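You operate a simulated robot arm through the tools that you are given. There is no shell and no other tool.

You are at the controls of a simulated robot arm. One attempt, no reset.

## Task
Close the small chamber and pump it to 1.0E-1 or less.
Fine: lid and purple valve shut before the blue valve opens; PUMP switch on; orange and green valve, gate and TURBO switch stay as they are.

The check looks at the end state, three seconds after you hand in, the way a careful person would. Anything else that was tipped, shoved, dropped, spilled or broken makes it a failure. Lids that push on must go on centred and level and be pressed home; caps that screw on are set level and turned clockwise until they are tight.

## Robot
A 6-joint arm with a fingered hand, fixed in place. Base frame: the origin is on the floor under the middle of its stand, x ahead of it, y to its left, z up; the work surface is at about z = 0.9. Units: m, rad, N and s.
With the tool pointing down near the work surface it reaches from about 0.34 to 0.74 m from the base axis. Its first joint turns from -2.007 to 2.007 rad. Payload 4 kg.
The TCP is the grasp point between the finger pads, 0.026 m short of the fingertips. In the tool frame z runs along the fingers and y along their closing line. The gripper opens to 0.132 m; its body begins 0.073 m behind the TCP. The gripper is a hand of 4 fingers: y runs from the thumb to the fingers, the wrist lies at [0, 0, -0.239] in the tool frame, and closing takes about 1.5 s.
Orientation is told as [roll, pitch, yaw] about the base's x, y, z axes, in that order, counted from this pose: with the fingers straight down and closing along the base's y, the tool's x points along the base's -x, its y along +y and its z along -z.

## Interface
- The arm moves only by the tool apply_moves. Its argument "plan" is text: rows parted by semicolons, each of 7 numbers parted by spaces: the shift along the tool's x, y, z in units of 500 mm (1.0 is 500 mm), then the turn, a rotation vector about the tool's x, y, z in units of 90 degrees (1.0 is 90 degrees), then the finger opening in m, from 0 to 0.132. In form: dx dy dz ax ay az hand; .... A call has 1 to 20 rows; each row is the pose to reach, as a shift and turn from the pose commanded when the call began, along the tool's axes at that moment. A call with a number of a shift or a turn outside -1 to 1 is refused whole. Rows are played at 5 a second. More than 0.05 m and 0.15 rad between two rows, or a gripper value outside its range, and nothing of the call is played. A pose out of reach is approached as far as the arm can. The call stops where the force on the tool passes 60 N (or 10 N more than at its start, if that is more) or the arm is blocked; 0.2 s more then pass. The fingers move at their own pace (about 0.153 m/s each) and stop on an object; they squeeze with about 27 N. The grip force told is the motor's: it shows also when the fingers shut on nothing. Time passes only in rows, and 0.2 s behind the last, so rows that repeat a pose let the fingers close. The reply holds the time, the measured pose of the TCP, the force on the tool along the base axes, the opening and the grip force, in the units named above and with some noise, with the torque about the TCP (base axes, N m) and any sound that the robot's microphone picked up.
- Cameras (640 x 400 px; columns grow to the right, rows downward): "scene" is fixed at [0.0368, 0.6497, 1.7565]; the picture's right is [-0.80, -0.60, 0.00], its down [-0.36, 0.49, -0.80] and it looks along [0.47, -0.64, -0.61] (base axes); focal length 307 px, centre (320, 200). "wrist" rides on the gripper at [0.068, 0.002, -0.097] in the tool frame; the picture's right is [-0.02, 1.00, 0.00], its down [-0.82, -0.02, -0.58] and it looks along [-0.58, -0.01, 0.82] (tool axes); focal length 270 px, centre (320, 200). There is no depth. A picture from a camera that has moved, and an enlarged one, comes with that camera's place and axes in the base frame and with its lens. The place of the scene camera against the robot may be out by one fixed shift of up to 0.018 m in any direction.
- camera(camera): a new picture of that camera. No time passes.
- move_column(by): slides the trunk up (or, below 0, down) by that many m; the arm rides with it, the base frame stays. It gives what a move gives, with no picture.
- preshape(shape): the hand has 4 fingers and takes this shape, open, in about a second: jaw (thumb against the fingers, like two jaws); tri (thumb and two fingers); tip (a fingertip pinch); poke (one finger out to press); point (the index stretched); flat (the hand flat); cup (the hand cupped); fist (a fist). The gripper value then closes the fingers along that shape, each until it touches; the sizes above hold for jaw. It gives what a move gives, with no picture.
- zoom(camera, box): a new picture of the part [left, top, right, bottom] of that camera's present view, enlarged. No time passes.
- job_done(): hands the job in; it is judged then, once.

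Places have to be worked out from the pictures, the camera data and where the tool is seen. Open the gripper and draw the arm clear of the work before you hand the job in, unless the task says otherwise.

The tools are called after "Call:" as a command line: name --argument value ..., lists and objects as JSON in quotes. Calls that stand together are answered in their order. apply_moves: Moves the arm, as the interface text tells. Its arguments: {"type":"object","properties":{"plan":{"type":"string"}},"required":["plan"]} The other tools are called the same way: move_column (by) moves the trunk up or down; preshape (shape) gives the hand a shape; camera (camera) takes a picture; zoom (camera, box) takes an enlarged picture of a part of a camera's view; job_done () hands the job in.

At the start:

```text
time: 0.0
tool_pos: [0.3958, -0.0865, 1.4063]
ee_rot: [0.0, 0.0, 0.0]
force: [0.6, -0.3, 0.0]
torque: [0.0, 0.03, 0.01]
width: 0.1321
finger_force: 0.0
shape: jaw
trunk travel left (down, up): [-0.925, 0.065]
```

scene: 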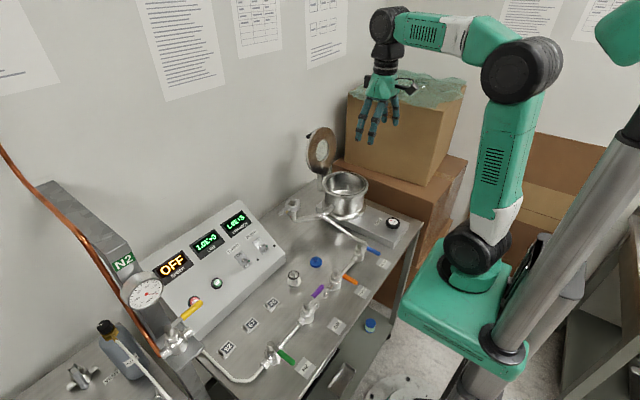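
wrist: 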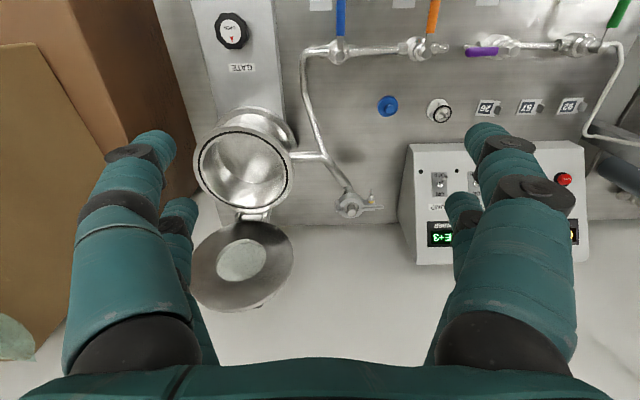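

I start by looking closely at the scene: the chamber with hinged lid at the back right, valves with blue, orange, purple, green levers. I zoom in to see each item.

Call:
zoom --camera "scene" --box '[270, 110, 430, 210]'

Call:
zoom --camera "scene" --box '[240, 200, 420, 380]'

Call:
zoom --camera "scene" --box '[120, 190, 300, 320]'

Call:
zoom --camera "wrist" --box '[180, 0, 400, 140]'

Call:
zoom --camera "wrist" --box '[400, 0, 640, 150]'

```text
4.00 times, centred on (350, 160) of scene
camera zoom: at [0.0368, 0.6497, 1.7565], right [-0.8, -0.6, 0.0], down [-0.36, 0.49, -0.8], along [0.47, -0.64, -0.61], focal length 1228 px, centre (200, 360)
```

zoom: 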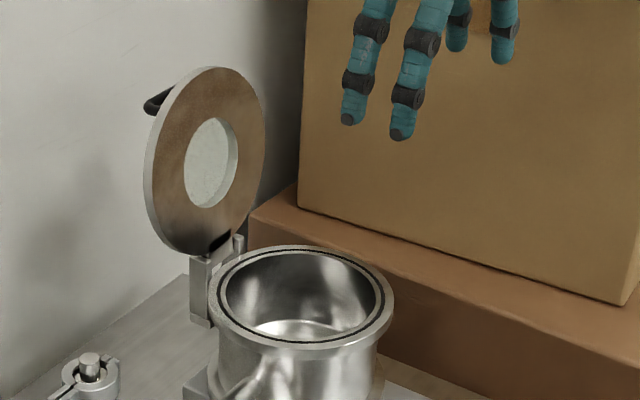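

```text
2.22 times, centred on (330, 290) of scene
camera zoom: at [0.0368, 0.6497, 1.7565], right [-0.8, -0.6, 0.0], down [-0.36, 0.49, -0.8], along [0.47, -0.64, -0.61], focal length 682 px, centre (298, 0)
```

zoom: 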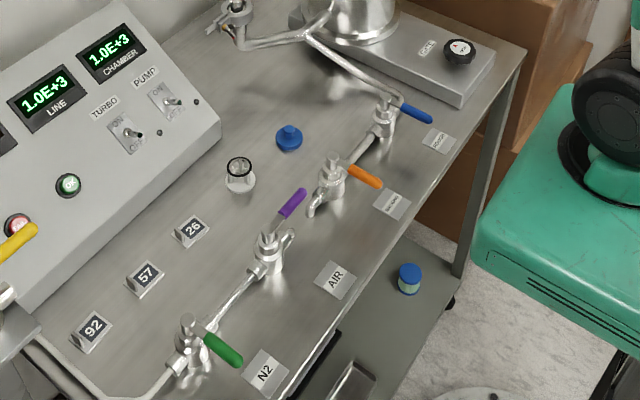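

```text
3.08 times, centred on (210, 255) of scene
camera zoom: at [0.0368, 0.6497, 1.7565], right [-0.8, -0.6, 0.0], down [-0.36, 0.49, -0.8], along [0.47, -0.64, -0.61], focal length 945 px, centre (658, 31)
```

zoom: 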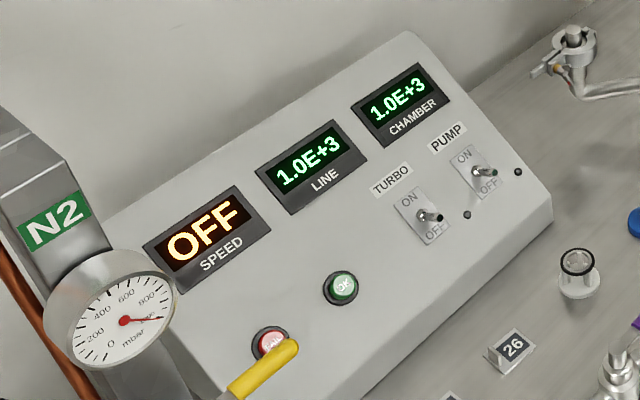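

```text
2.86 times, centred on (290, 70) of wrist
camera zoom: at [0.3271, -0.0829, 1.5022], right [0.02, 1.0, 0.0], down [0.82, -0.02, 0.58], along [0.58, -0.01, -0.82], focal length 772 px, centre (406, 571)
```

zoom: 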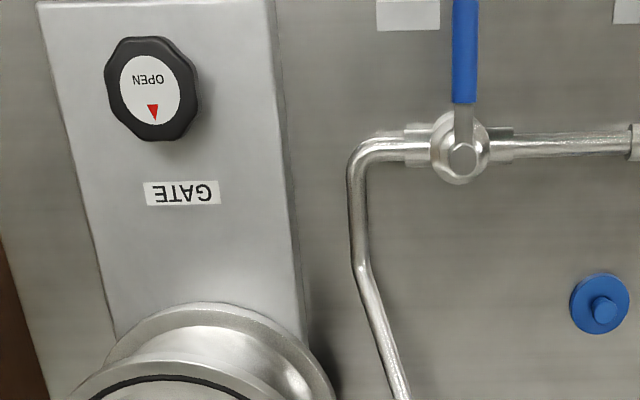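

```text
2.67 times, centred on (520, 75) of wrist
camera zoom: at [0.3271, -0.0829, 1.5022], right [0.02, 1.0, 0.0], down [0.82, -0.02, 0.58], along [0.58, -0.01, -0.82], focal length 721 px, centre (-213, 533)
```

zoom: 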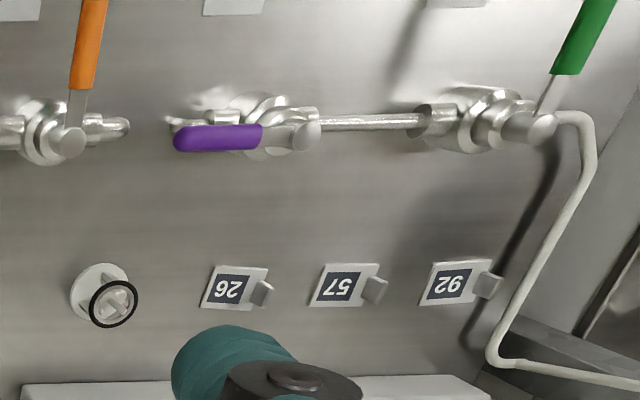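

The purple lever lies along its pipe (open) while blue, orange and green stand across theirs (shut). PUMP is off and the lid stands open at the far side of the chamber. I move the hand over toward +y at the same height to see the panel and valves from another place.

Call:
apply_moves --plan "-0.02 0.09 0.03 0 0 0 0.132; -0.04 0.18 0.06 0 0 0 0.132; -0.06 0.27 0.09 0 0 0 0.132; -0.08 0.36 0.12 0 0 0 0.132; -0.1 0.44 0.16 0 0 0 0.132; -0.108 0.473 0.2 0 0 0 0.132"

Call:
camera --camera "wrist"

Call:
camera --camera "scene"

```text
time: 1.4
tool_pos: [0.4504, 0.1519, 1.3066]
ee_rot: [0.001, -0.001, 0.0]
force: [-0.2, -0.1, -0.1]
torque: [-0.04, 0.01, -0.02]
width: 0.1316
finger_force: 0.1
shape: jaw
trunk travel left (down, up): [-0.925, 0.065]
```

```text
taken
camera wrist: at [0.3804, 0.1544, 1.402], right [0.03, 1.0, 0.0], down [0.82, -0.02, 0.58], along [0.58, -0.01, -0.82], focal length 270 px, centre (320, 200)
```

wrist: 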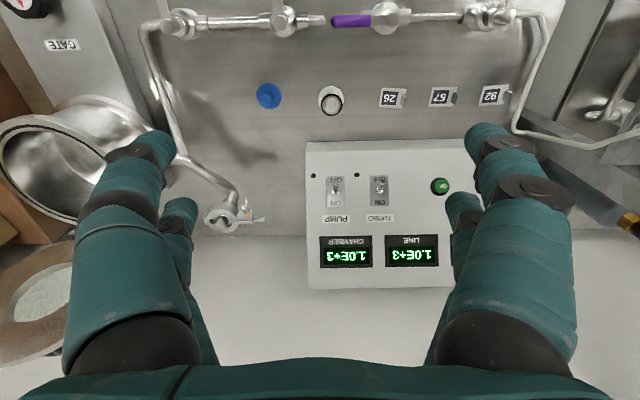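

```text
taken
```

scene: 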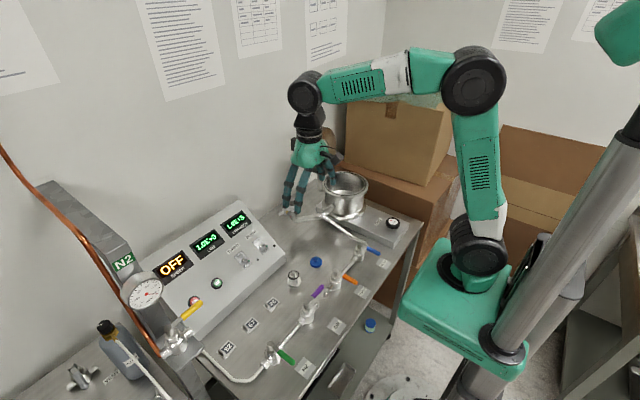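

The panel is in view with both switches. I zoom in on the switches and the fittings.

Call:
zoom --camera "wrist" --box '[300, 140, 460, 240]'

Call:
zoom --camera "wrist" --box '[140, 0, 380, 130]'

Call:
zoom --camera "wrist" --box '[340, 0, 560, 120]'

Call:
zoom --camera "wrist" --box '[0, 80, 280, 360]'

Call:
zoom --camera "scene" --box '[200, 200, 280, 280]'

```text
4.00 times, centred on (380, 190) of wrist
camera zoom: at [0.3804, 0.1544, 1.402], right [0.03, 1.0, 0.0], down [0.82, -0.02, 0.58], along [0.58, -0.01, -0.82], focal length 1081 px, centre (80, 240)
```

zoom: 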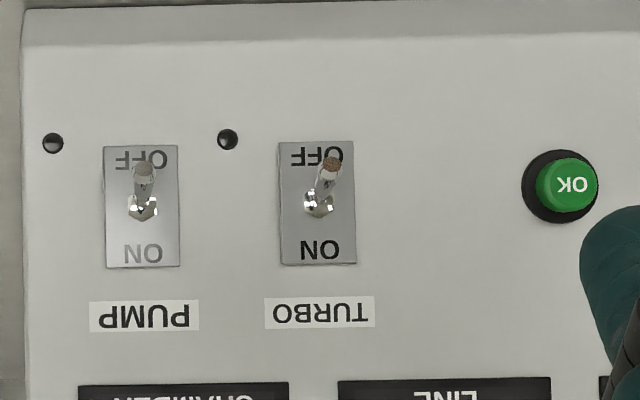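

```text
2.67 times, centred on (260, 65) of wrist
camera zoom: at [0.3804, 0.1544, 1.402], right [0.03, 1.0, 0.0], down [0.82, -0.02, 0.58], along [0.58, -0.01, -0.82], focal length 721 px, centre (480, 560)
```

zoom: 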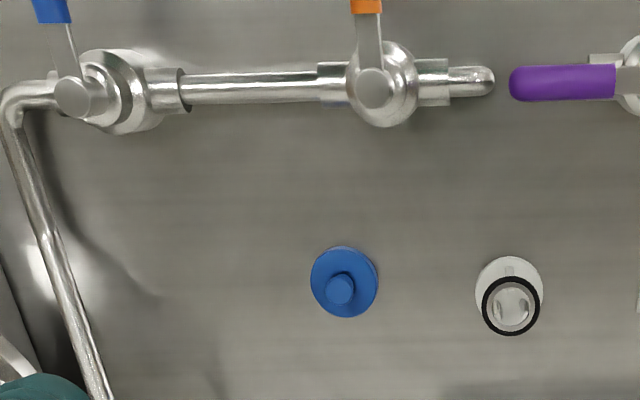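

```text
2.91 times, centred on (450, 60) of wrist
camera zoom: at [0.3804, 0.1544, 1.402], right [0.03, 1.0, 0.0], down [0.82, -0.02, 0.58], along [0.58, -0.01, -0.82], focal length 786 px, centre (-58, 607)
```

zoom: 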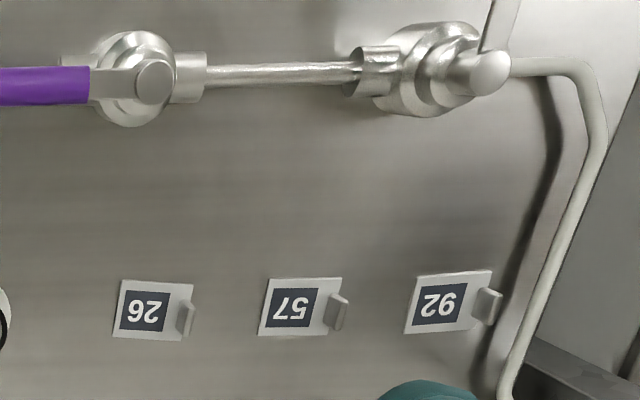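

```text
1.43 times, centred on (140, 220) of wrist
camera zoom: at [0.3804, 0.1544, 1.402], right [0.03, 1.0, 0.0], down [0.82, -0.02, 0.58], along [0.58, -0.01, -0.82], focal length 386 px, centre (577, 171)
```

zoom: 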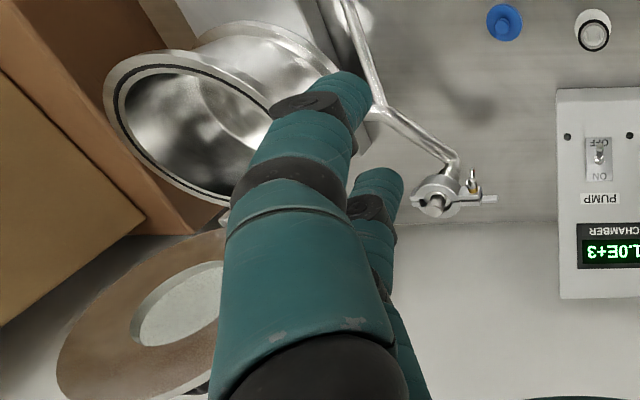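

```text
5.00 times, centred on (240, 240) of scene
camera zoom: at [0.0368, 0.6497, 1.7565], right [-0.8, -0.6, 0.0], down [-0.36, 0.49, -0.8], along [0.47, -0.64, -0.61], focal length 1535 px, centre (720, 0)
```

zoom: 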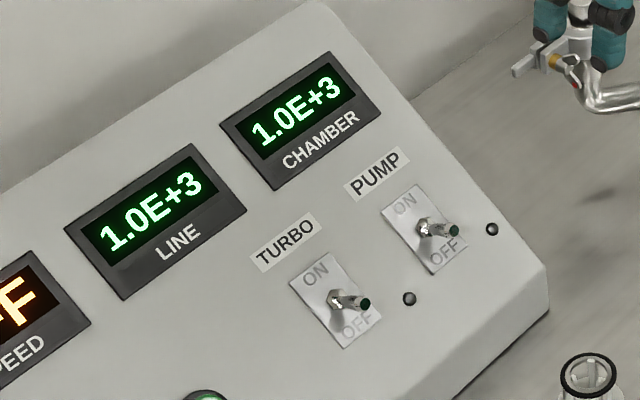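

PUMP's toggle points to OFF and the KF port on the side pipe is clamped shut. I now turn the hand by -90° in yaw and go to about (0.62, 0.0, 1.40) to look at the lid from the side.

Call:
apply_moves --plan "-0.031 -0.028 -0.017 0 0 0.091 0.132; -0.062 -0.055 -0.034 0 0 0.182 0.132; -0.093 -0.083 -0.051 0 0 0.273 0.132; -0.124 -0.111 -0.068 0 0 0.364 0.132; -0.155 -0.138 -0.085 0 0 0.455 0.132; -0.185 -0.166 -0.101 0 0 0.545 0.132; -0.216 -0.193 -0.118 0 0 0.636 0.132; -0.247 -0.221 -0.135 0 0 0.727 0.132; -0.278 -0.249 -0.152 0 0 0.818 0.132; -0.309 -0.276 -0.169 0 0 0.909 0.132; -0.34 -0.304 -0.186 0 0 1.0 0.132"

Call:
camera --camera "wrist"

Call:
camera --camera "scene"

```text
time: 3.8
tool_pos: [0.6149, -0.0032, 1.3938]
ee_rot: [0.001, 0.001, -1.574]
force: [-0.2, 0.8, 0.6]
torque: [0.0, -0.02, 0.01]
width: 0.132
finger_force: 0.1
shape: jaw
out of reach, approached as far as the arm can: row 11
trunk travel left (down, up): [-0.925, 0.065]
```

```text
taken
camera wrist: at [0.6167, 0.0659, 1.4897], right [1.0, -0.03, 0.0], down [-0.02, -0.82, 0.58], along [-0.01, -0.58, -0.82], focal length 270 px, centre (320, 200)
```

wrist: 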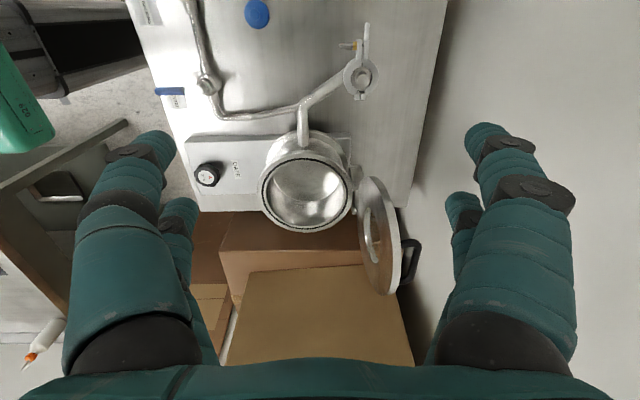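

```text
taken
```

scene: 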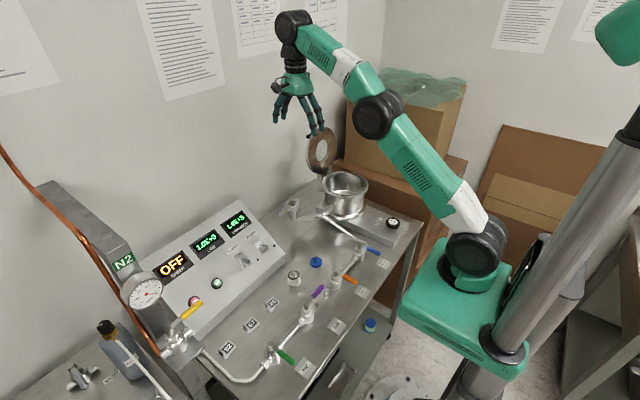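

The side view shows the lid leaning back slightly beyond upright with a black bow handle on its outer face. I zoom in on it.

Call:
zoom --camera "wrist" --box '[240, 110, 440, 310]'

Call:
zoom --camera "scene" --box '[280, 110, 380, 210]'

```text
2.00 times, centred on (340, 210) of wrist
camera zoom: at [0.6167, 0.0659, 1.4897], right [1.0, -0.03, 0.0], down [-0.02, -0.82, 0.58], along [-0.01, -0.58, -0.82], focal length 541 px, centre (280, 180)
```

zoom: 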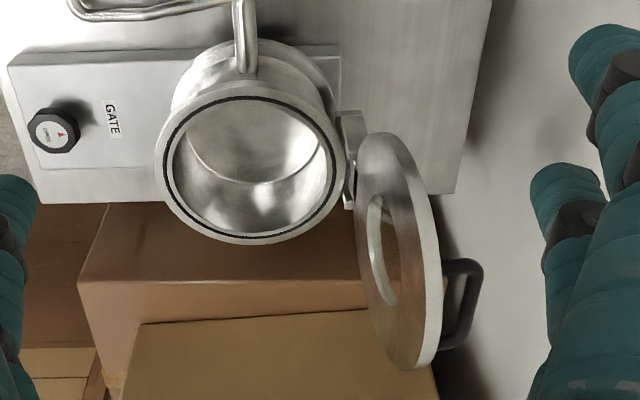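

```text
4.00 times, centred on (330, 160) of scene
camera zoom: at [0.0368, 0.6497, 1.7565], right [-0.8, -0.6, 0.0], down [-0.36, 0.49, -0.8], along [0.47, -0.64, -0.61], focal length 1228 px, centre (280, 360)
```

zoom: 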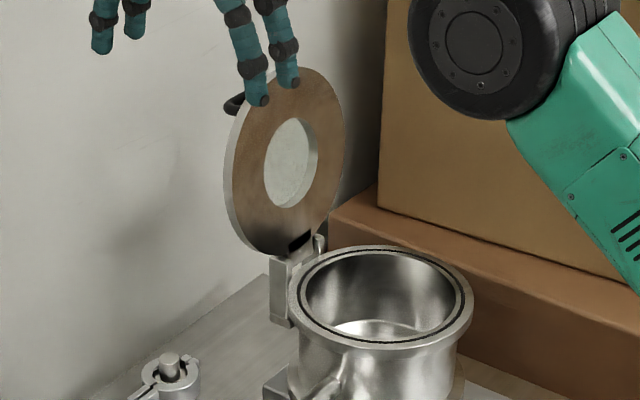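

From two views I place the chamber rim at about (0.582, -0.238, 1.034), with the hinge near x = 0.69. The lid leans back about 10° with its top near (0.725, -0.238, 1.25). I try the "tip" hand shape here in free air to see how thumb and index sit, since I want to straddle the lid's edge.

Call:
preshape --shape "tip"

Call:
camera --camera "wrist"

Call:
zoom --camera "scene" --box '[240, 40, 360, 160]'

```text
time: 4.7
tool_pos: [0.6146, -0.002, 1.3947]
ee_rot: [0.002, -0.002, -1.57]
force: [0.1, 0.3, 0.0]
torque: [0.0, -0.01, 0.0]
width: 0.1318
finger_force: 0.0
shape: tip
trunk travel left (down, up): [-0.925, 0.065]
```

```text
taken
camera wrist: at [0.6163, 0.0669, 1.4899], right [1.0, -0.02, 0.0], down [-0.02, -0.82, 0.58], along [-0.01, -0.58, -0.82], focal length 270 px, centre (320, 200)
```

wrist: 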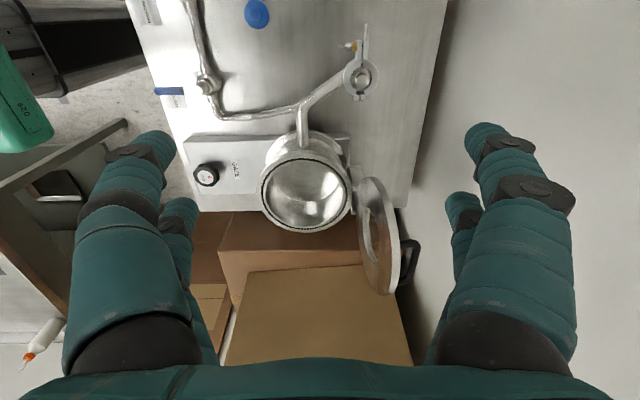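

```text
3.33 times, centred on (300, 100) of scene
camera zoom: at [0.0368, 0.6497, 1.7565], right [-0.8, -0.6, 0.0], down [-0.36, 0.49, -0.8], along [0.47, -0.64, -0.61], focal length 1023 px, centre (387, 533)
```

zoom: 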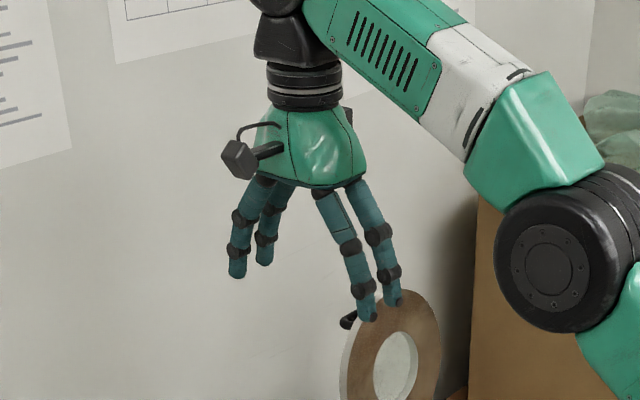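

Open, the "tip" shape looks like jaw: two fingers on each side. I close it partway to 0.045 to see which fingers move.

Call:
apply_moves --plan "0 0 0 0 0 0 0.045; 0 0 0 0 0 0 0.045; 0 0 0 0 0 0 0.045; 0 0 0 0 0 0 0.045; 0 0 0 0 0 0 0.045"

Call:
camera --camera "wrist"

Call:
zoom --camera "scene" --box '[240, 40, 360, 160]'

```text
time: 5.9
tool_pos: [0.6156, -0.0018, 1.3943]
ee_rot: [0.002, 0.0, -1.569]
force: [0.1, 0.5, -0.3]
torque: [0.0, 0.01, 0.0]
width: 0.0452
finger_force: 0.0
shape: tip
trunk travel left (down, up): [-0.925, 0.065]
```

```text
taken
camera wrist: at [0.6166, 0.0668, 1.4898], right [1.0, -0.02, 0.0], down [-0.02, -0.82, 0.58], along [-0.01, -0.58, -0.82], focal length 270 px, centre (320, 200)
```

wrist: 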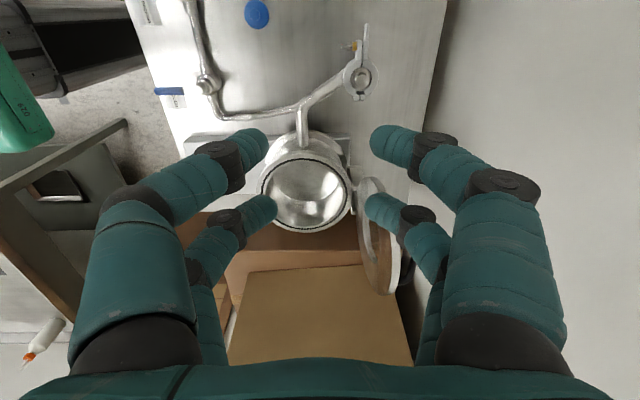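

```text
3.33 times, centred on (300, 100) of scene
camera zoom: at [0.0368, 0.6497, 1.7565], right [-0.8, -0.6, 0.0], down [-0.36, 0.49, -0.8], along [0.47, -0.64, -0.61], focal length 1023 px, centre (387, 533)
```

zoom: 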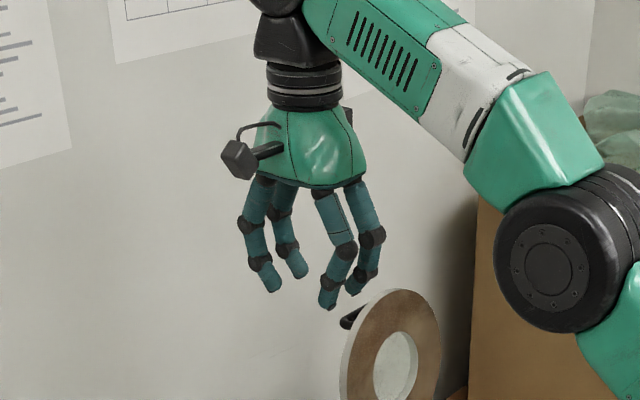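

All four fingers close, in two pairs about 0.037 m apart. I check the "poke" shape next, which I will likely use for levers and the switch.

Call:
preshape --shape "poke"

Call:
camera --camera "wrist"

Call:
zoom --camera "scene" --box '[240, 40, 360, 160]'

```text
time: 6.8
tool_pos: [0.6148, -0.002, 1.3934]
ee_rot: [0.003, 0.001, -1.568]
force: [1.1, 0.7, -0.1]
torque: [-0.01, 0.01, 0.0]
width: 0.0
finger_force: 0.1
shape: poke
trunk travel left (down, up): [-0.925, 0.065]
```

```text
taken
camera wrist: at [0.6166, 0.0668, 1.4899], right [1.0, -0.02, 0.0], down [-0.02, -0.82, 0.58], along [-0.01, -0.58, -0.82], focal length 270 px, centre (320, 200)
```

wrist: 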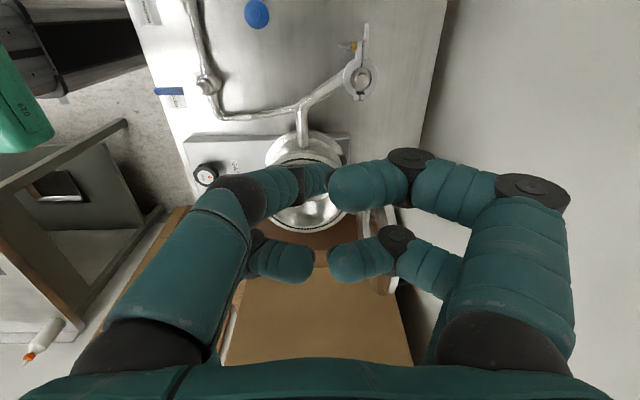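

```text
3.33 times, centred on (300, 100) of scene
camera zoom: at [0.0368, 0.6497, 1.7565], right [-0.8, -0.6, 0.0], down [-0.36, 0.49, -0.8], along [0.47, -0.64, -0.61], focal length 1023 px, centre (387, 533)
```

zoom: 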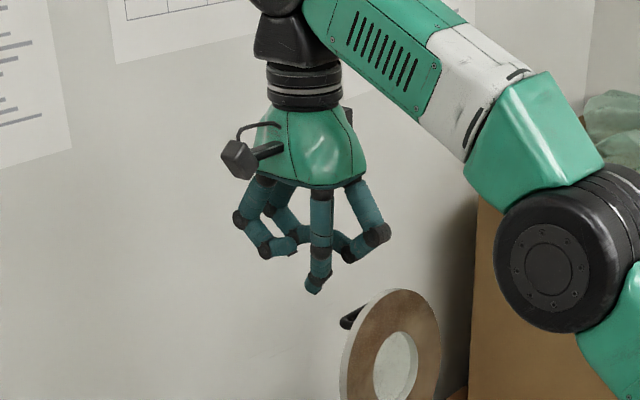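

"Poke" leaves one finger only a little below the others. I look at "point" too.

Call:
preshape --shape "point"

Call:
camera --camera "wrist"

Call:
zoom --camera "scene" --box '[240, 40, 360, 160]'

```text
time: 7.7
tool_pos: [0.6145, -0.0018, 1.3947]
ee_rot: [0.004, 0.001, -1.571]
force: [0.1, 0.0, 0.2]
torque: [0.0, 0.03, 0.0]
width: 0.0
finger_force: 0.1
shape: point
trunk travel left (down, up): [-0.925, 0.065]
```

```text
taken
camera wrist: at [0.6166, 0.0668, 1.4899], right [1.0, -0.02, 0.0], down [-0.02, -0.82, 0.58], along [-0.01, -0.58, -0.82], focal length 270 px, centre (320, 200)
```

wrist: 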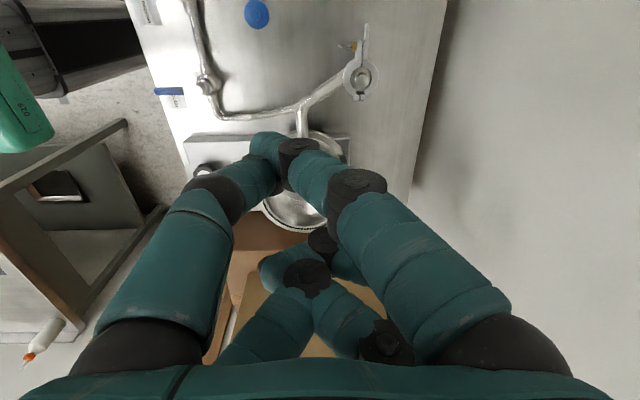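

```text
3.33 times, centred on (300, 100) of scene
camera zoom: at [0.0368, 0.6497, 1.7565], right [-0.8, -0.6, 0.0], down [-0.36, 0.49, -0.8], along [0.47, -0.64, -0.61], focal length 1023 px, centre (387, 533)
```

zoom: 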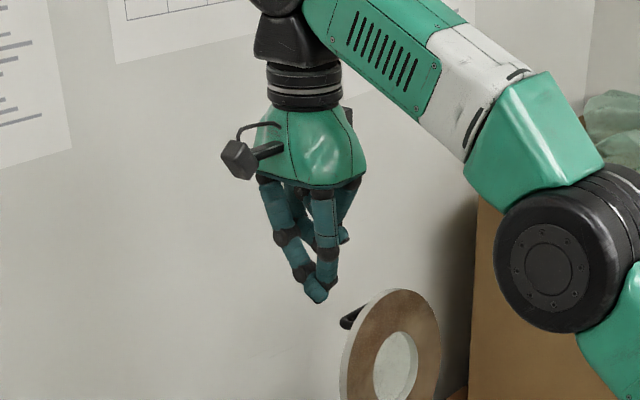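

"Point" brings one pair of fingers together and folds the other pair away. For the lid I go back to jaw, so one finger pair goes behind the lid and one in front. I move above the lid's +y side at about (0.67, -0.15, 1.31), tilted 15°, with the opening at 0.08.

Call:
preshape --shape "jaw"

Call:
apply_moves --plan "-0.05 0.018 0.028 -0.028 0 0 0.08; -0.1 0.037 0.056 -0.056 0 0 0.08; -0.15 0.055 0.084 -0.084 0 0 0.08; -0.2 0.073 0.112 -0.112 0 0 0.08; -0.25 0.092 0.14 -0.14 0 0 0.08; -0.296 0.11 0.168 -0.167 0 0 0.08; -0.296 0.11 0.168 -0.167 0 0 0.08"

Call:
camera --camera "wrist"

Call:
zoom --camera "scene" --box '[270, 60, 390, 180]'

```text
time: 8.6
tool_pos: [0.6149, -0.0024, 1.3933]
ee_rot: [0.003, 0.0, -1.57]
force: [0.7, 0.5, -0.4]
torque: [-0.01, 0.0, -0.03]
width: 0.1319
finger_force: 0.1
shape: jaw
trunk travel left (down, up): [-0.925, 0.065]
```

```text
time: 10.2
tool_pos: [0.6677, -0.1481, 1.3139]
ee_rot: [0.264, 0.0, -1.571]
force: [-0.2, 0.1, 0.4]
torque: [-0.04, 0.0, -0.02]
width: 0.0804
finger_force: 0.0
shape: jaw
trunk travel left (down, up): [-0.925, 0.065]
```

```text
taken
camera wrist: at [0.6445, -0.079, 1.4061], right [0.97, -0.02, 0.26], down [-0.17, -0.82, 0.55], along [0.2, -0.58, -0.79], focal length 270 px, centre (320, 200)
```

wrist: 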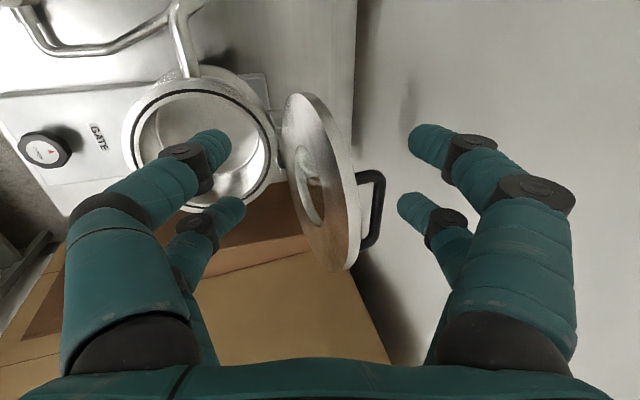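

```text
3.33 times, centred on (330, 120) of scene
camera zoom: at [0.0368, 0.6497, 1.7565], right [-0.8, -0.6, 0.0], down [-0.36, 0.49, -0.8], along [0.47, -0.64, -0.61], focal length 1023 px, centre (287, 467)
```

zoom: 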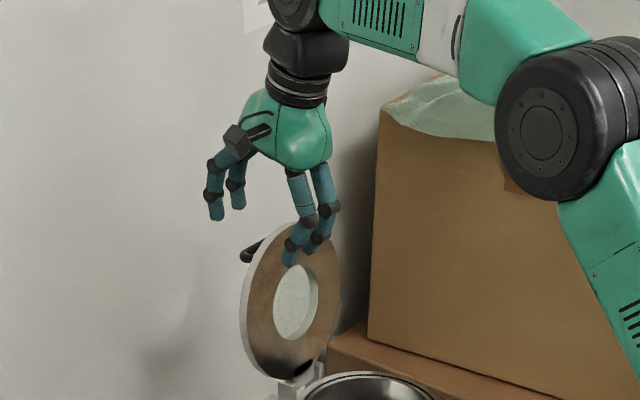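

The triangulated handle bar sits near (0.749, -0.205, 1.218), and the lid's plane is about 1.5 cm nearer than I first thought, with its back at about x = 0.707 at z = 1.19. I lower the hand so the rear fingers come down behind the lid's +y flank, beside the handle, without touching.

Call:
apply_moves --plan "0 0.02 0.03 0 0 0 0.08; -0.002 0.01 0.08 0 0 0 0.08; -0.003 -0.005 0.13 0 0 0 0.08; -0.004 -0.015 0.17 0 0 0 0.08; -0.004 -0.0274 0.2184 0 0 0 0.08; -0.004 -0.0274 0.2184 0 0 0 0.08"

Call:
camera --camera "wrist"

Call:
zoom --camera "scene" --box '[270, 80, 390, 200]'

```text
time: 11.6
tool_pos: [0.685, -0.1484, 1.2016]
ee_rot: [0.262, -0.001, -1.57]
force: [0.3, 0.7, -0.2]
torque: [0.01, 0.0, 0.01]
width: 0.0804
finger_force: 0.1
shape: jaw
trunk travel left (down, up): [-0.925, 0.065]
```

```text
taken
camera wrist: at [0.6613, -0.0791, 1.2944], right [0.97, -0.02, 0.26], down [-0.17, -0.82, 0.55], along [0.2, -0.58, -0.79], focal length 270 px, centre (320, 200)
```

wrist: 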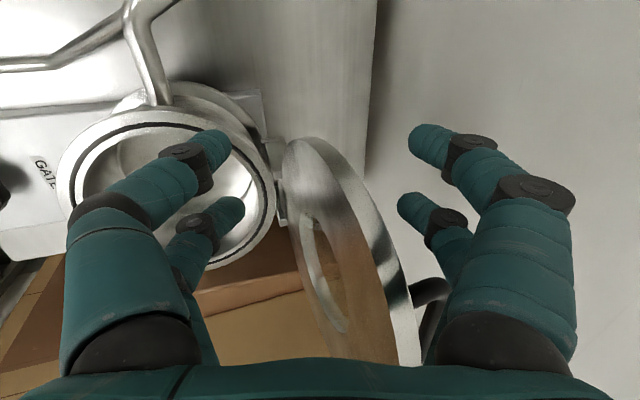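

```text
3.33 times, centred on (330, 140) of scene
camera zoom: at [0.0368, 0.6497, 1.7565], right [-0.8, -0.6, 0.0], down [-0.36, 0.49, -0.8], along [0.47, -0.64, -0.61], focal length 1023 px, centre (287, 400)
```

zoom: 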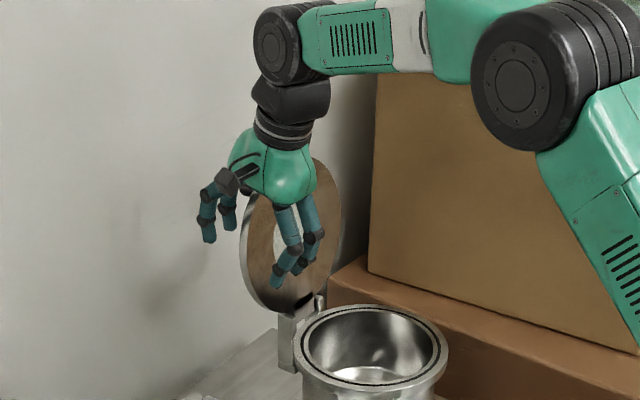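

The rear finger pair is about 1–2 cm behind the lid, clear of the handle. I pull slowly toward -x by 5 cm and watch the force.

Call:
apply_moves --plan "0 -0.0193 -0.0052 0 0 0 0.08; 0 -0.0386 -0.0104 0 0 0 0.08; 0 -0.058 -0.0155 0 0 0 0.08; 0 -0.0773 -0.0207 0 0 0 0.08; 0 -0.0966 -0.0259 0 0 0 0.08; 0 -0.0966 -0.0259 0 0 0 0.08"

Call:
camera --camera "wrist"

Call:
zoom --camera "scene" --box '[270, 80, 390, 200]'

```text
time: 13.0
tool_pos: [0.6352, -0.1502, 1.2031]
ee_rot: [0.261, 0.001, -1.571]
force: [0.8, 2.5, 0.9]
torque: [-0.04, -0.03, 0.06]
width: 0.0811
finger_force: 0.0
shape: jaw
trunk travel left (down, up): [-0.925, 0.065]
```

```text
taken
camera wrist: at [0.6123, -0.0817, 1.2964], right [0.97, -0.03, 0.26], down [-0.17, -0.82, 0.55], along [0.2, -0.58, -0.79], focal length 270 px, centre (320, 200)
```

wrist: 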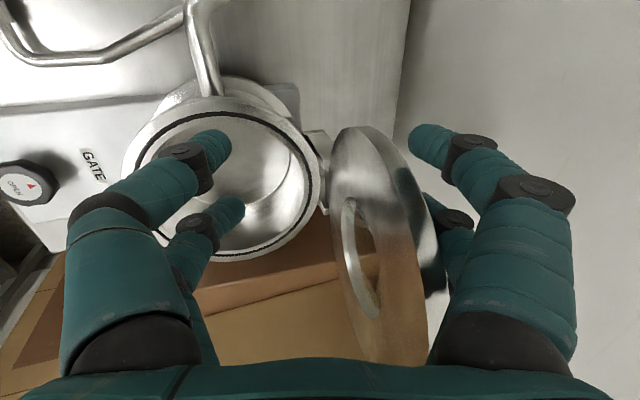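

```text
3.33 times, centred on (330, 140) of scene
camera zoom: at [0.0368, 0.6497, 1.7565], right [-0.8, -0.6, 0.0], down [-0.36, 0.49, -0.8], along [0.47, -0.64, -0.61], focal length 1023 px, centre (287, 400)
```

zoom: 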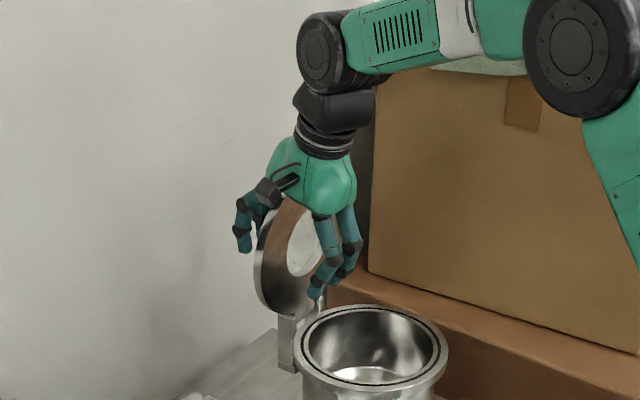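

The lid follows easily with forces of only a few newtons, and now stands about upright. I continue the arc, tilting the hand with the lid and narrowing the opening to 0.05 so the front pair can hold it back when it tips forward.

Call:
apply_moves --plan "0 -0.01 0.002 -0.02 0 0 0.07; 0 -0.022 0.005 -0.04 0 0 0.06; 0 -0.0328 0.0072 -0.056 0 0 0.05; 0 -0.044 0.009 -0.078 0 0 0.05; 0 -0.055 0.01 -0.1 0 0 0.05; 0 -0.055 0.01 -0.1 0 0 0.05"

Call:
camera --camera "wrist"

Call:
zoom --camera "scene" --box '[270, 80, 390, 200]'

```text
time: 14.4
tool_pos: [0.6098, -0.1503, 1.1908]
ee_rot: [0.419, 0.0, -1.57]
force: [-0.7, -0.8, 0.1]
torque: [0.01, 0.03, -0.01]
width: 0.0505
finger_force: 0.2
shape: jaw
trunk travel left (down, up): [-0.925, 0.065]
```

```text
taken
camera wrist: at [0.5724, -0.0805, 1.2775], right [0.91, -0.03, 0.41], down [-0.25, -0.82, 0.52], along [0.32, -0.58, -0.75], focal length 270 px, centre (320, 200)
```

wrist: 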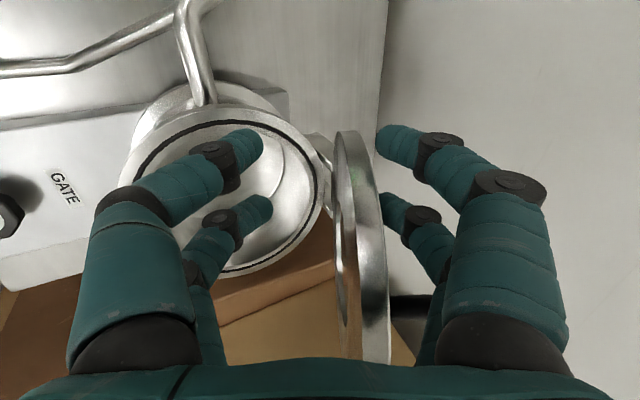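

```text
3.33 times, centred on (330, 140) of scene
camera zoom: at [0.0368, 0.6497, 1.7565], right [-0.8, -0.6, 0.0], down [-0.36, 0.49, -0.8], along [0.47, -0.64, -0.61], focal length 1023 px, centre (287, 400)
```

zoom: 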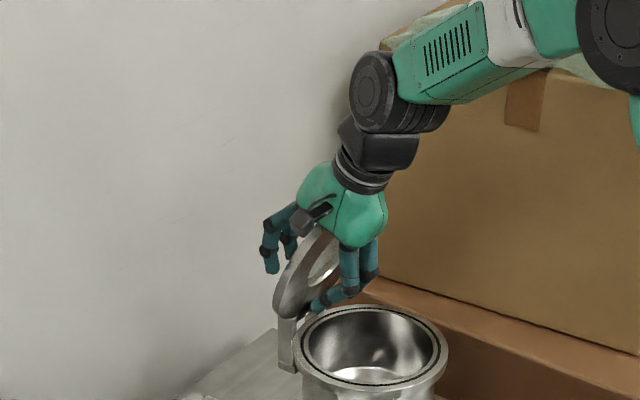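

The lid stays where it is put, with no load on the front fingers, so the hinge has friction. I keep following the arc to about 46° forward.

Call:
apply_moves --plan "0 -0.0217 0.0002 -0.0444 0 0 0.05; 0 -0.038 0.002 -0.078 0 0 0.05; 0 -0.0551 0.0043 -0.111 0 0 0.05; 0 -0.071 0.0078 -0.144 0 0 0.05; 0 -0.0876 0.0118 -0.178 0 0 0.05; 0 -0.103 0.017 -0.211 0 0 0.05; 0 -0.1193 0.0226 -0.244 0 0 0.05; 0 -0.1193 0.0226 -0.244 0 0 0.05"

Call:
camera --camera "wrist"

Call:
zoom --camera "scene" --box '[270, 80, 390, 200]'

```text
time: 16.2
tool_pos: [0.5593, -0.1508, 1.1534]
ee_rot: [0.802, 0.0, -1.57]
force: [-1.0, 1.8, -3.0]
torque: [0.1, 0.01, -0.07]
width: 0.0517
finger_force: 0.1
shape: jaw
out of reach, approached as far as the arm can: row 5
trunk travel left (down, up): [-0.925, 0.065]
```

```text
taken
camera wrist: at [0.4915, -0.0814, 1.2217], right [0.7, -0.03, 0.72], down [-0.43, -0.82, 0.39], along [0.58, -0.58, -0.58], focal length 270 px, centre (320, 200)
```

wrist: 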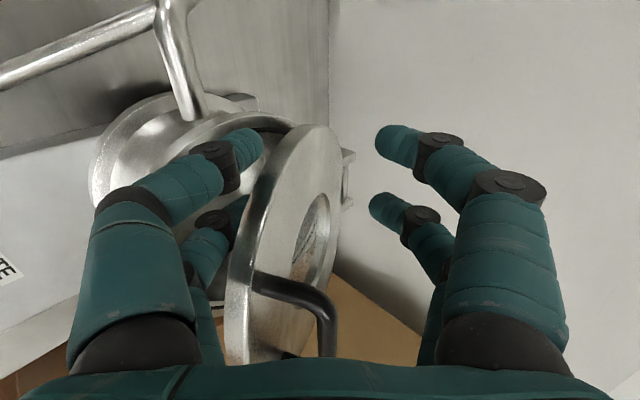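

```text
3.33 times, centred on (330, 140) of scene
camera zoom: at [0.0368, 0.6497, 1.7565], right [-0.8, -0.6, 0.0], down [-0.36, 0.49, -0.8], along [0.47, -0.64, -0.61], focal length 1023 px, centre (287, 400)
```

zoom: 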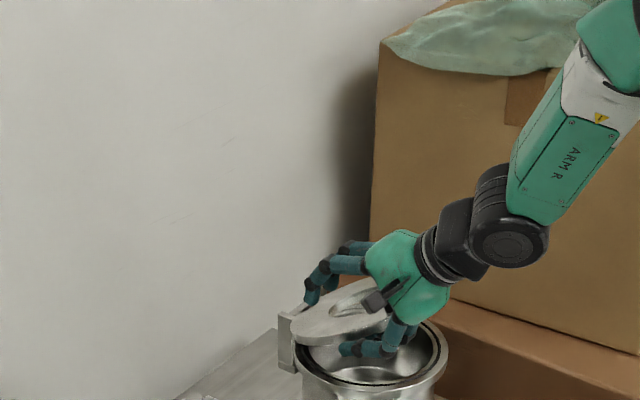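

The lid now leans well forward, resting lightly on the front pair (about 3 N). I lower the fingers straight to about 2 cm above the rim first, then look before drawing them out.

Call:
apply_moves --plan "0 -0.018 0.0093 0 0 0 0.05; 0 -0.036 0.0187 0 0 0 0.05; 0 -0.054 0.028 0 0 0 0.05; 0 -0.072 0.0374 0 0 0 0.05; 0 -0.0895 0.0467 0 0 0 0.05; 0 -0.0895 0.0467 0 0 0 0.05"

Call:
camera --camera "wrist"

Call:
zoom --camera "scene" --box '[270, 80, 390, 200]'

```text
time: 17.6
tool_pos: [0.5443, -0.1504, 1.1069]
ee_rot: [0.802, 0.001, -1.571]
force: [0.3, 1.2, -3.4]
torque: [0.11, -0.07, -0.02]
width: 0.051
finger_force: 0.0
shape: jaw
trunk travel left (down, up): [-0.925, 0.065]
```

```text
taken
camera wrist: at [0.4763, -0.0814, 1.1741], right [0.69, -0.03, 0.72], down [-0.43, -0.82, 0.39], along [0.58, -0.58, -0.58], focal length 270 px, centre (320, 200)
```

wrist: 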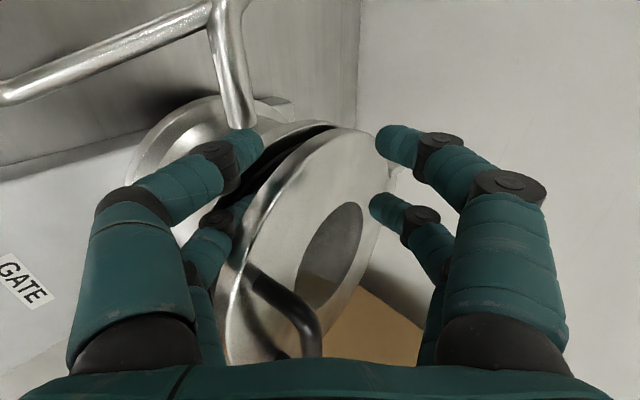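

```text
3.33 times, centred on (330, 140) of scene
camera zoom: at [0.0368, 0.6497, 1.7565], right [-0.8, -0.6, 0.0], down [-0.36, 0.49, -0.8], along [0.47, -0.64, -0.61], focal length 1023 px, centre (287, 400)
```

zoom: 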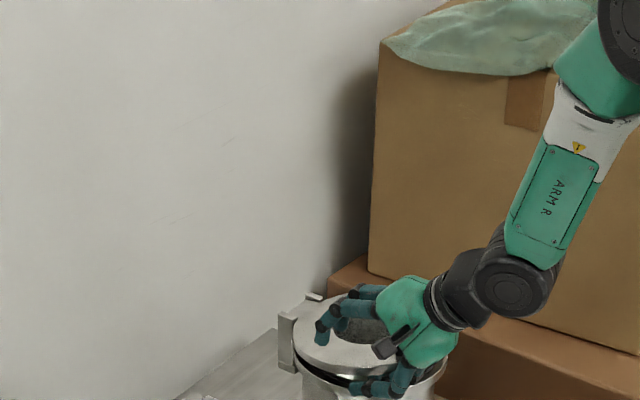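

The lid is only some 15–20° from shut and rests on the front fingertips above the rim. I draw the hand back toward -x, so the lid edge slides off the tips for the last bit.

Call:
apply_moves --plan "0 -0.0139 -0.0144 0 0 0 0.05; 0 -0.0278 -0.0288 0 0 0 0.05; 0 -0.0417 -0.0432 0 0 0 0.05; 0 -0.0556 -0.0575 0 0 0 0.05; 0 -0.0695 -0.0719 0 0 0 0.05; 0 -0.0834 -0.0863 0 0 0 0.05; 0 -0.0834 -0.0863 0 0 0 0.05"

Call:
camera --camera "wrist"

Call:
zoom --camera "scene" --box '[270, 110, 390, 230]'

```text
time: 19.2
tool_pos: [0.4866, -0.151, 1.1079]
ee_rot: [0.803, -0.002, -1.57]
force: [0.3, 1.0, -0.1]
torque: [0.01, 0.0, 0.01]
width: 0.0503
finger_force: 0.0
shape: jaw
trunk travel left (down, up): [-0.925, 0.065]
```

```text
taken
camera wrist: at [0.4178, -0.0815, 1.1742], right [0.69, -0.02, 0.72], down [-0.43, -0.82, 0.39], along [0.58, -0.58, -0.58], focal length 270 px, centre (320, 200)
```

wrist: 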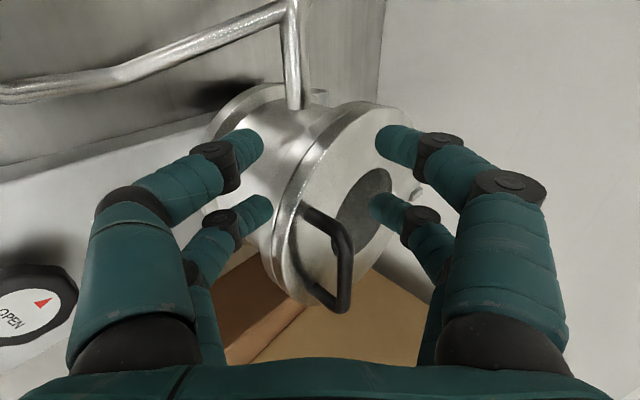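

```text
3.33 times, centred on (330, 170) of scene
camera zoom: at [0.0368, 0.6497, 1.7565], right [-0.8, -0.6, 0.0], down [-0.36, 0.49, -0.8], along [0.47, -0.64, -0.61], focal length 1023 px, centre (287, 300)
```

zoom: 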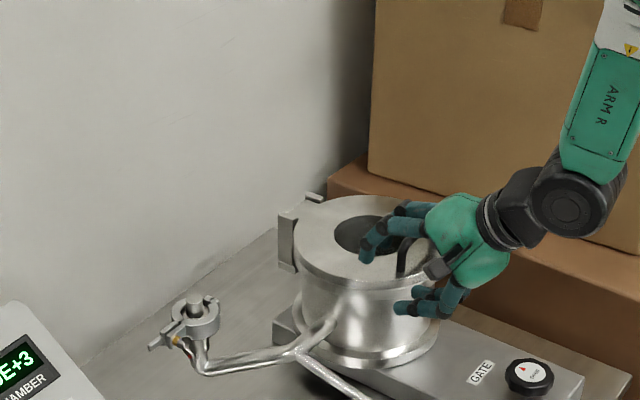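

The lid has settled flat on the rim. I raise and straighten the hand clear of it, then look at the lid seat.

Call:
apply_moves --plan "0 0.02 -0.06 0 0 0 0.06; 0 0.055 -0.11 0 0 0 0.07; 0 0.095 -0.16 0 0 0 0.08; 0 0.131 -0.21 0 0 0 0.09; 0 0.131 -0.21 0.085 0 0 0.1; 0 0.131 -0.21 0.17 0 0 0.1; 0 0.131 -0.21 0.255 0 0 0.1; 0 0.131 -0.21 0.34 0 0 0.1; 0 0.131 -0.21 0.425 0 0 0.1; 0 0.131 -0.21 0.511 0 0 0.1; 0 0.131 -0.21 0.511 0 0 0.1"

Call:
camera --camera "wrist"

Call:
zoom --camera "scene" --box '[280, 150, 400, 250]'

```text
time: 21.6
tool_pos: [0.4567, -0.1511, 1.2293]
ee_rot: [-0.001, -0.002, -1.571]
force: [-0.8, -0.1, 0.7]
torque: [0.0, 0.0, -0.03]
width: 0.1
finger_force: 0.0
shape: jaw
trunk travel left (down, up): [-0.925, 0.065]
```

```text
taken
camera wrist: at [0.4578, -0.0813, 1.3242], right [1.0, -0.02, 0.0], down [-0.02, -0.82, 0.58], along [-0.02, -0.58, -0.82], focal length 270 px, centre (320, 200)
```

wrist: 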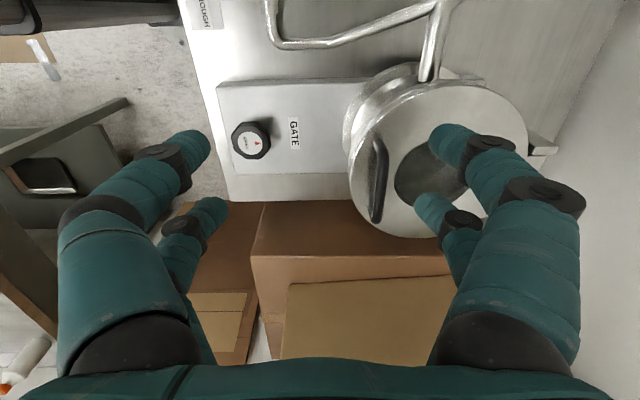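

```text
4.00 times, centred on (340, 200) of scene
camera zoom: at [0.0368, 0.6497, 1.7565], right [-0.8, -0.6, 0.0], down [-0.36, 0.49, -0.8], along [0.47, -0.64, -0.61], focal length 1228 px, centre (240, 200)
```

zoom: 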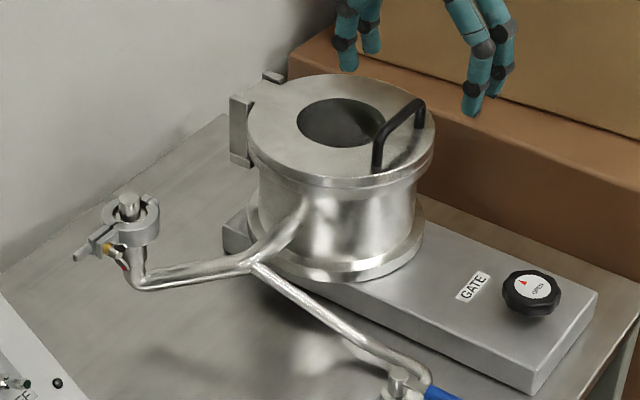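

The lid lies level and centred. To be sure it is seated I will press lightly on its handle bar, at about (0.51, -0.229, 1.09), with closed fingertips. I first move above it.

Call:
apply_moves --plan "-0.03 0.02 0.02 0 0 0 0; -0.06 0.042 0.04 0 0 0 0; -0.09 0.063 0.065 0 0 0 0; -0.12 0.085 0.09 0 0 0 0; -0.156 0.106 0.115 0 0 0 0; -0.156 0.106 0.138 0 0 0 0; -0.156 0.106 0.138 0 0 0 0; -0.156 0.106 0.138 0 0 0 0"

Call:
camera --camera "wrist"

Call:
zoom --camera "scene" --box '[280, 130, 400, 230]'

```text
time: 23.4
tool_pos: [0.5074, -0.2296, 1.1599]
ee_rot: [-0.001, -0.001, -1.57]
force: [0.8, -0.3, 0.0]
torque: [0.01, 0.01, 0.02]
width: 0.0
finger_force: 27.2
shape: jaw
trunk travel left (down, up): [-0.925, 0.065]
```

```text
taken
camera wrist: at [0.5087, -0.1604, 1.2561], right [1.0, -0.02, 0.0], down [-0.02, -0.82, 0.58], along [-0.01, -0.58, -0.82], focal length 270 px, centre (320, 200)
```

wrist: 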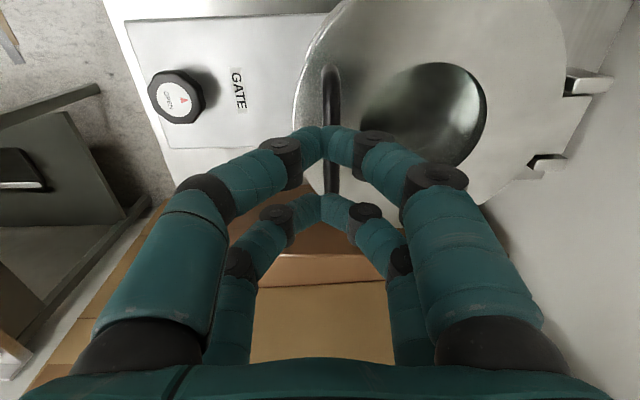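

```text
4.00 times, centred on (340, 180) of scene
camera zoom: at [0.0368, 0.6497, 1.7565], right [-0.8, -0.6, 0.0], down [-0.36, 0.49, -0.8], along [0.47, -0.64, -0.61], focal length 1228 px, centre (240, 280)
```

zoom: 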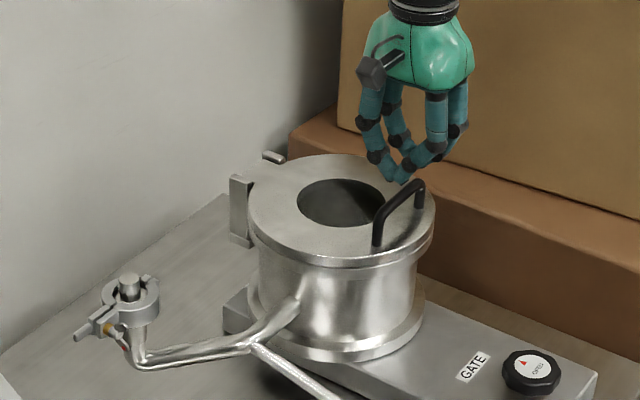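

The tips hang just short of the bar, which I place at x ≈ 0.514. I shift 6 mm and descend in small steps until light contact.

Call:
apply_moves --plan "0 0.013 0.01 0 0 0 0; 0 0.013 0.03 0 0 0 0; 0 0.013 0.05 0 0 0 0; 0 0.013 0.06 0 0 0 0"

Call:
zoom --camera "scene" --box '[300, 140, 380, 200]'

```text
time: 24.4
tool_pos: [0.5138, -0.2282, 1.1317]
ee_rot: [0.004, -0.002, -1.57]
force: [-2.9, -0.4, 16.3]
torque: [-0.42, 0.16, -0.1]
width: 0.0002
finger_force: 26.9
shape: jaw
trunk travel left (down, up): [-0.925, 0.065]
```

```text
6.67 times, centred on (340, 170) of scene
camera zoom: at [0.0368, 0.6497, 1.7565], right [-0.8, -0.6, 0.0], down [-0.36, 0.49, -0.8], along [0.47, -0.64, -0.61], focal length 2047 px, centre (187, 400)
```

zoom: 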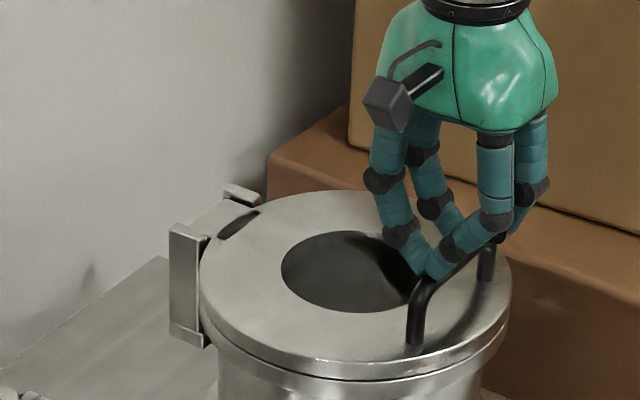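

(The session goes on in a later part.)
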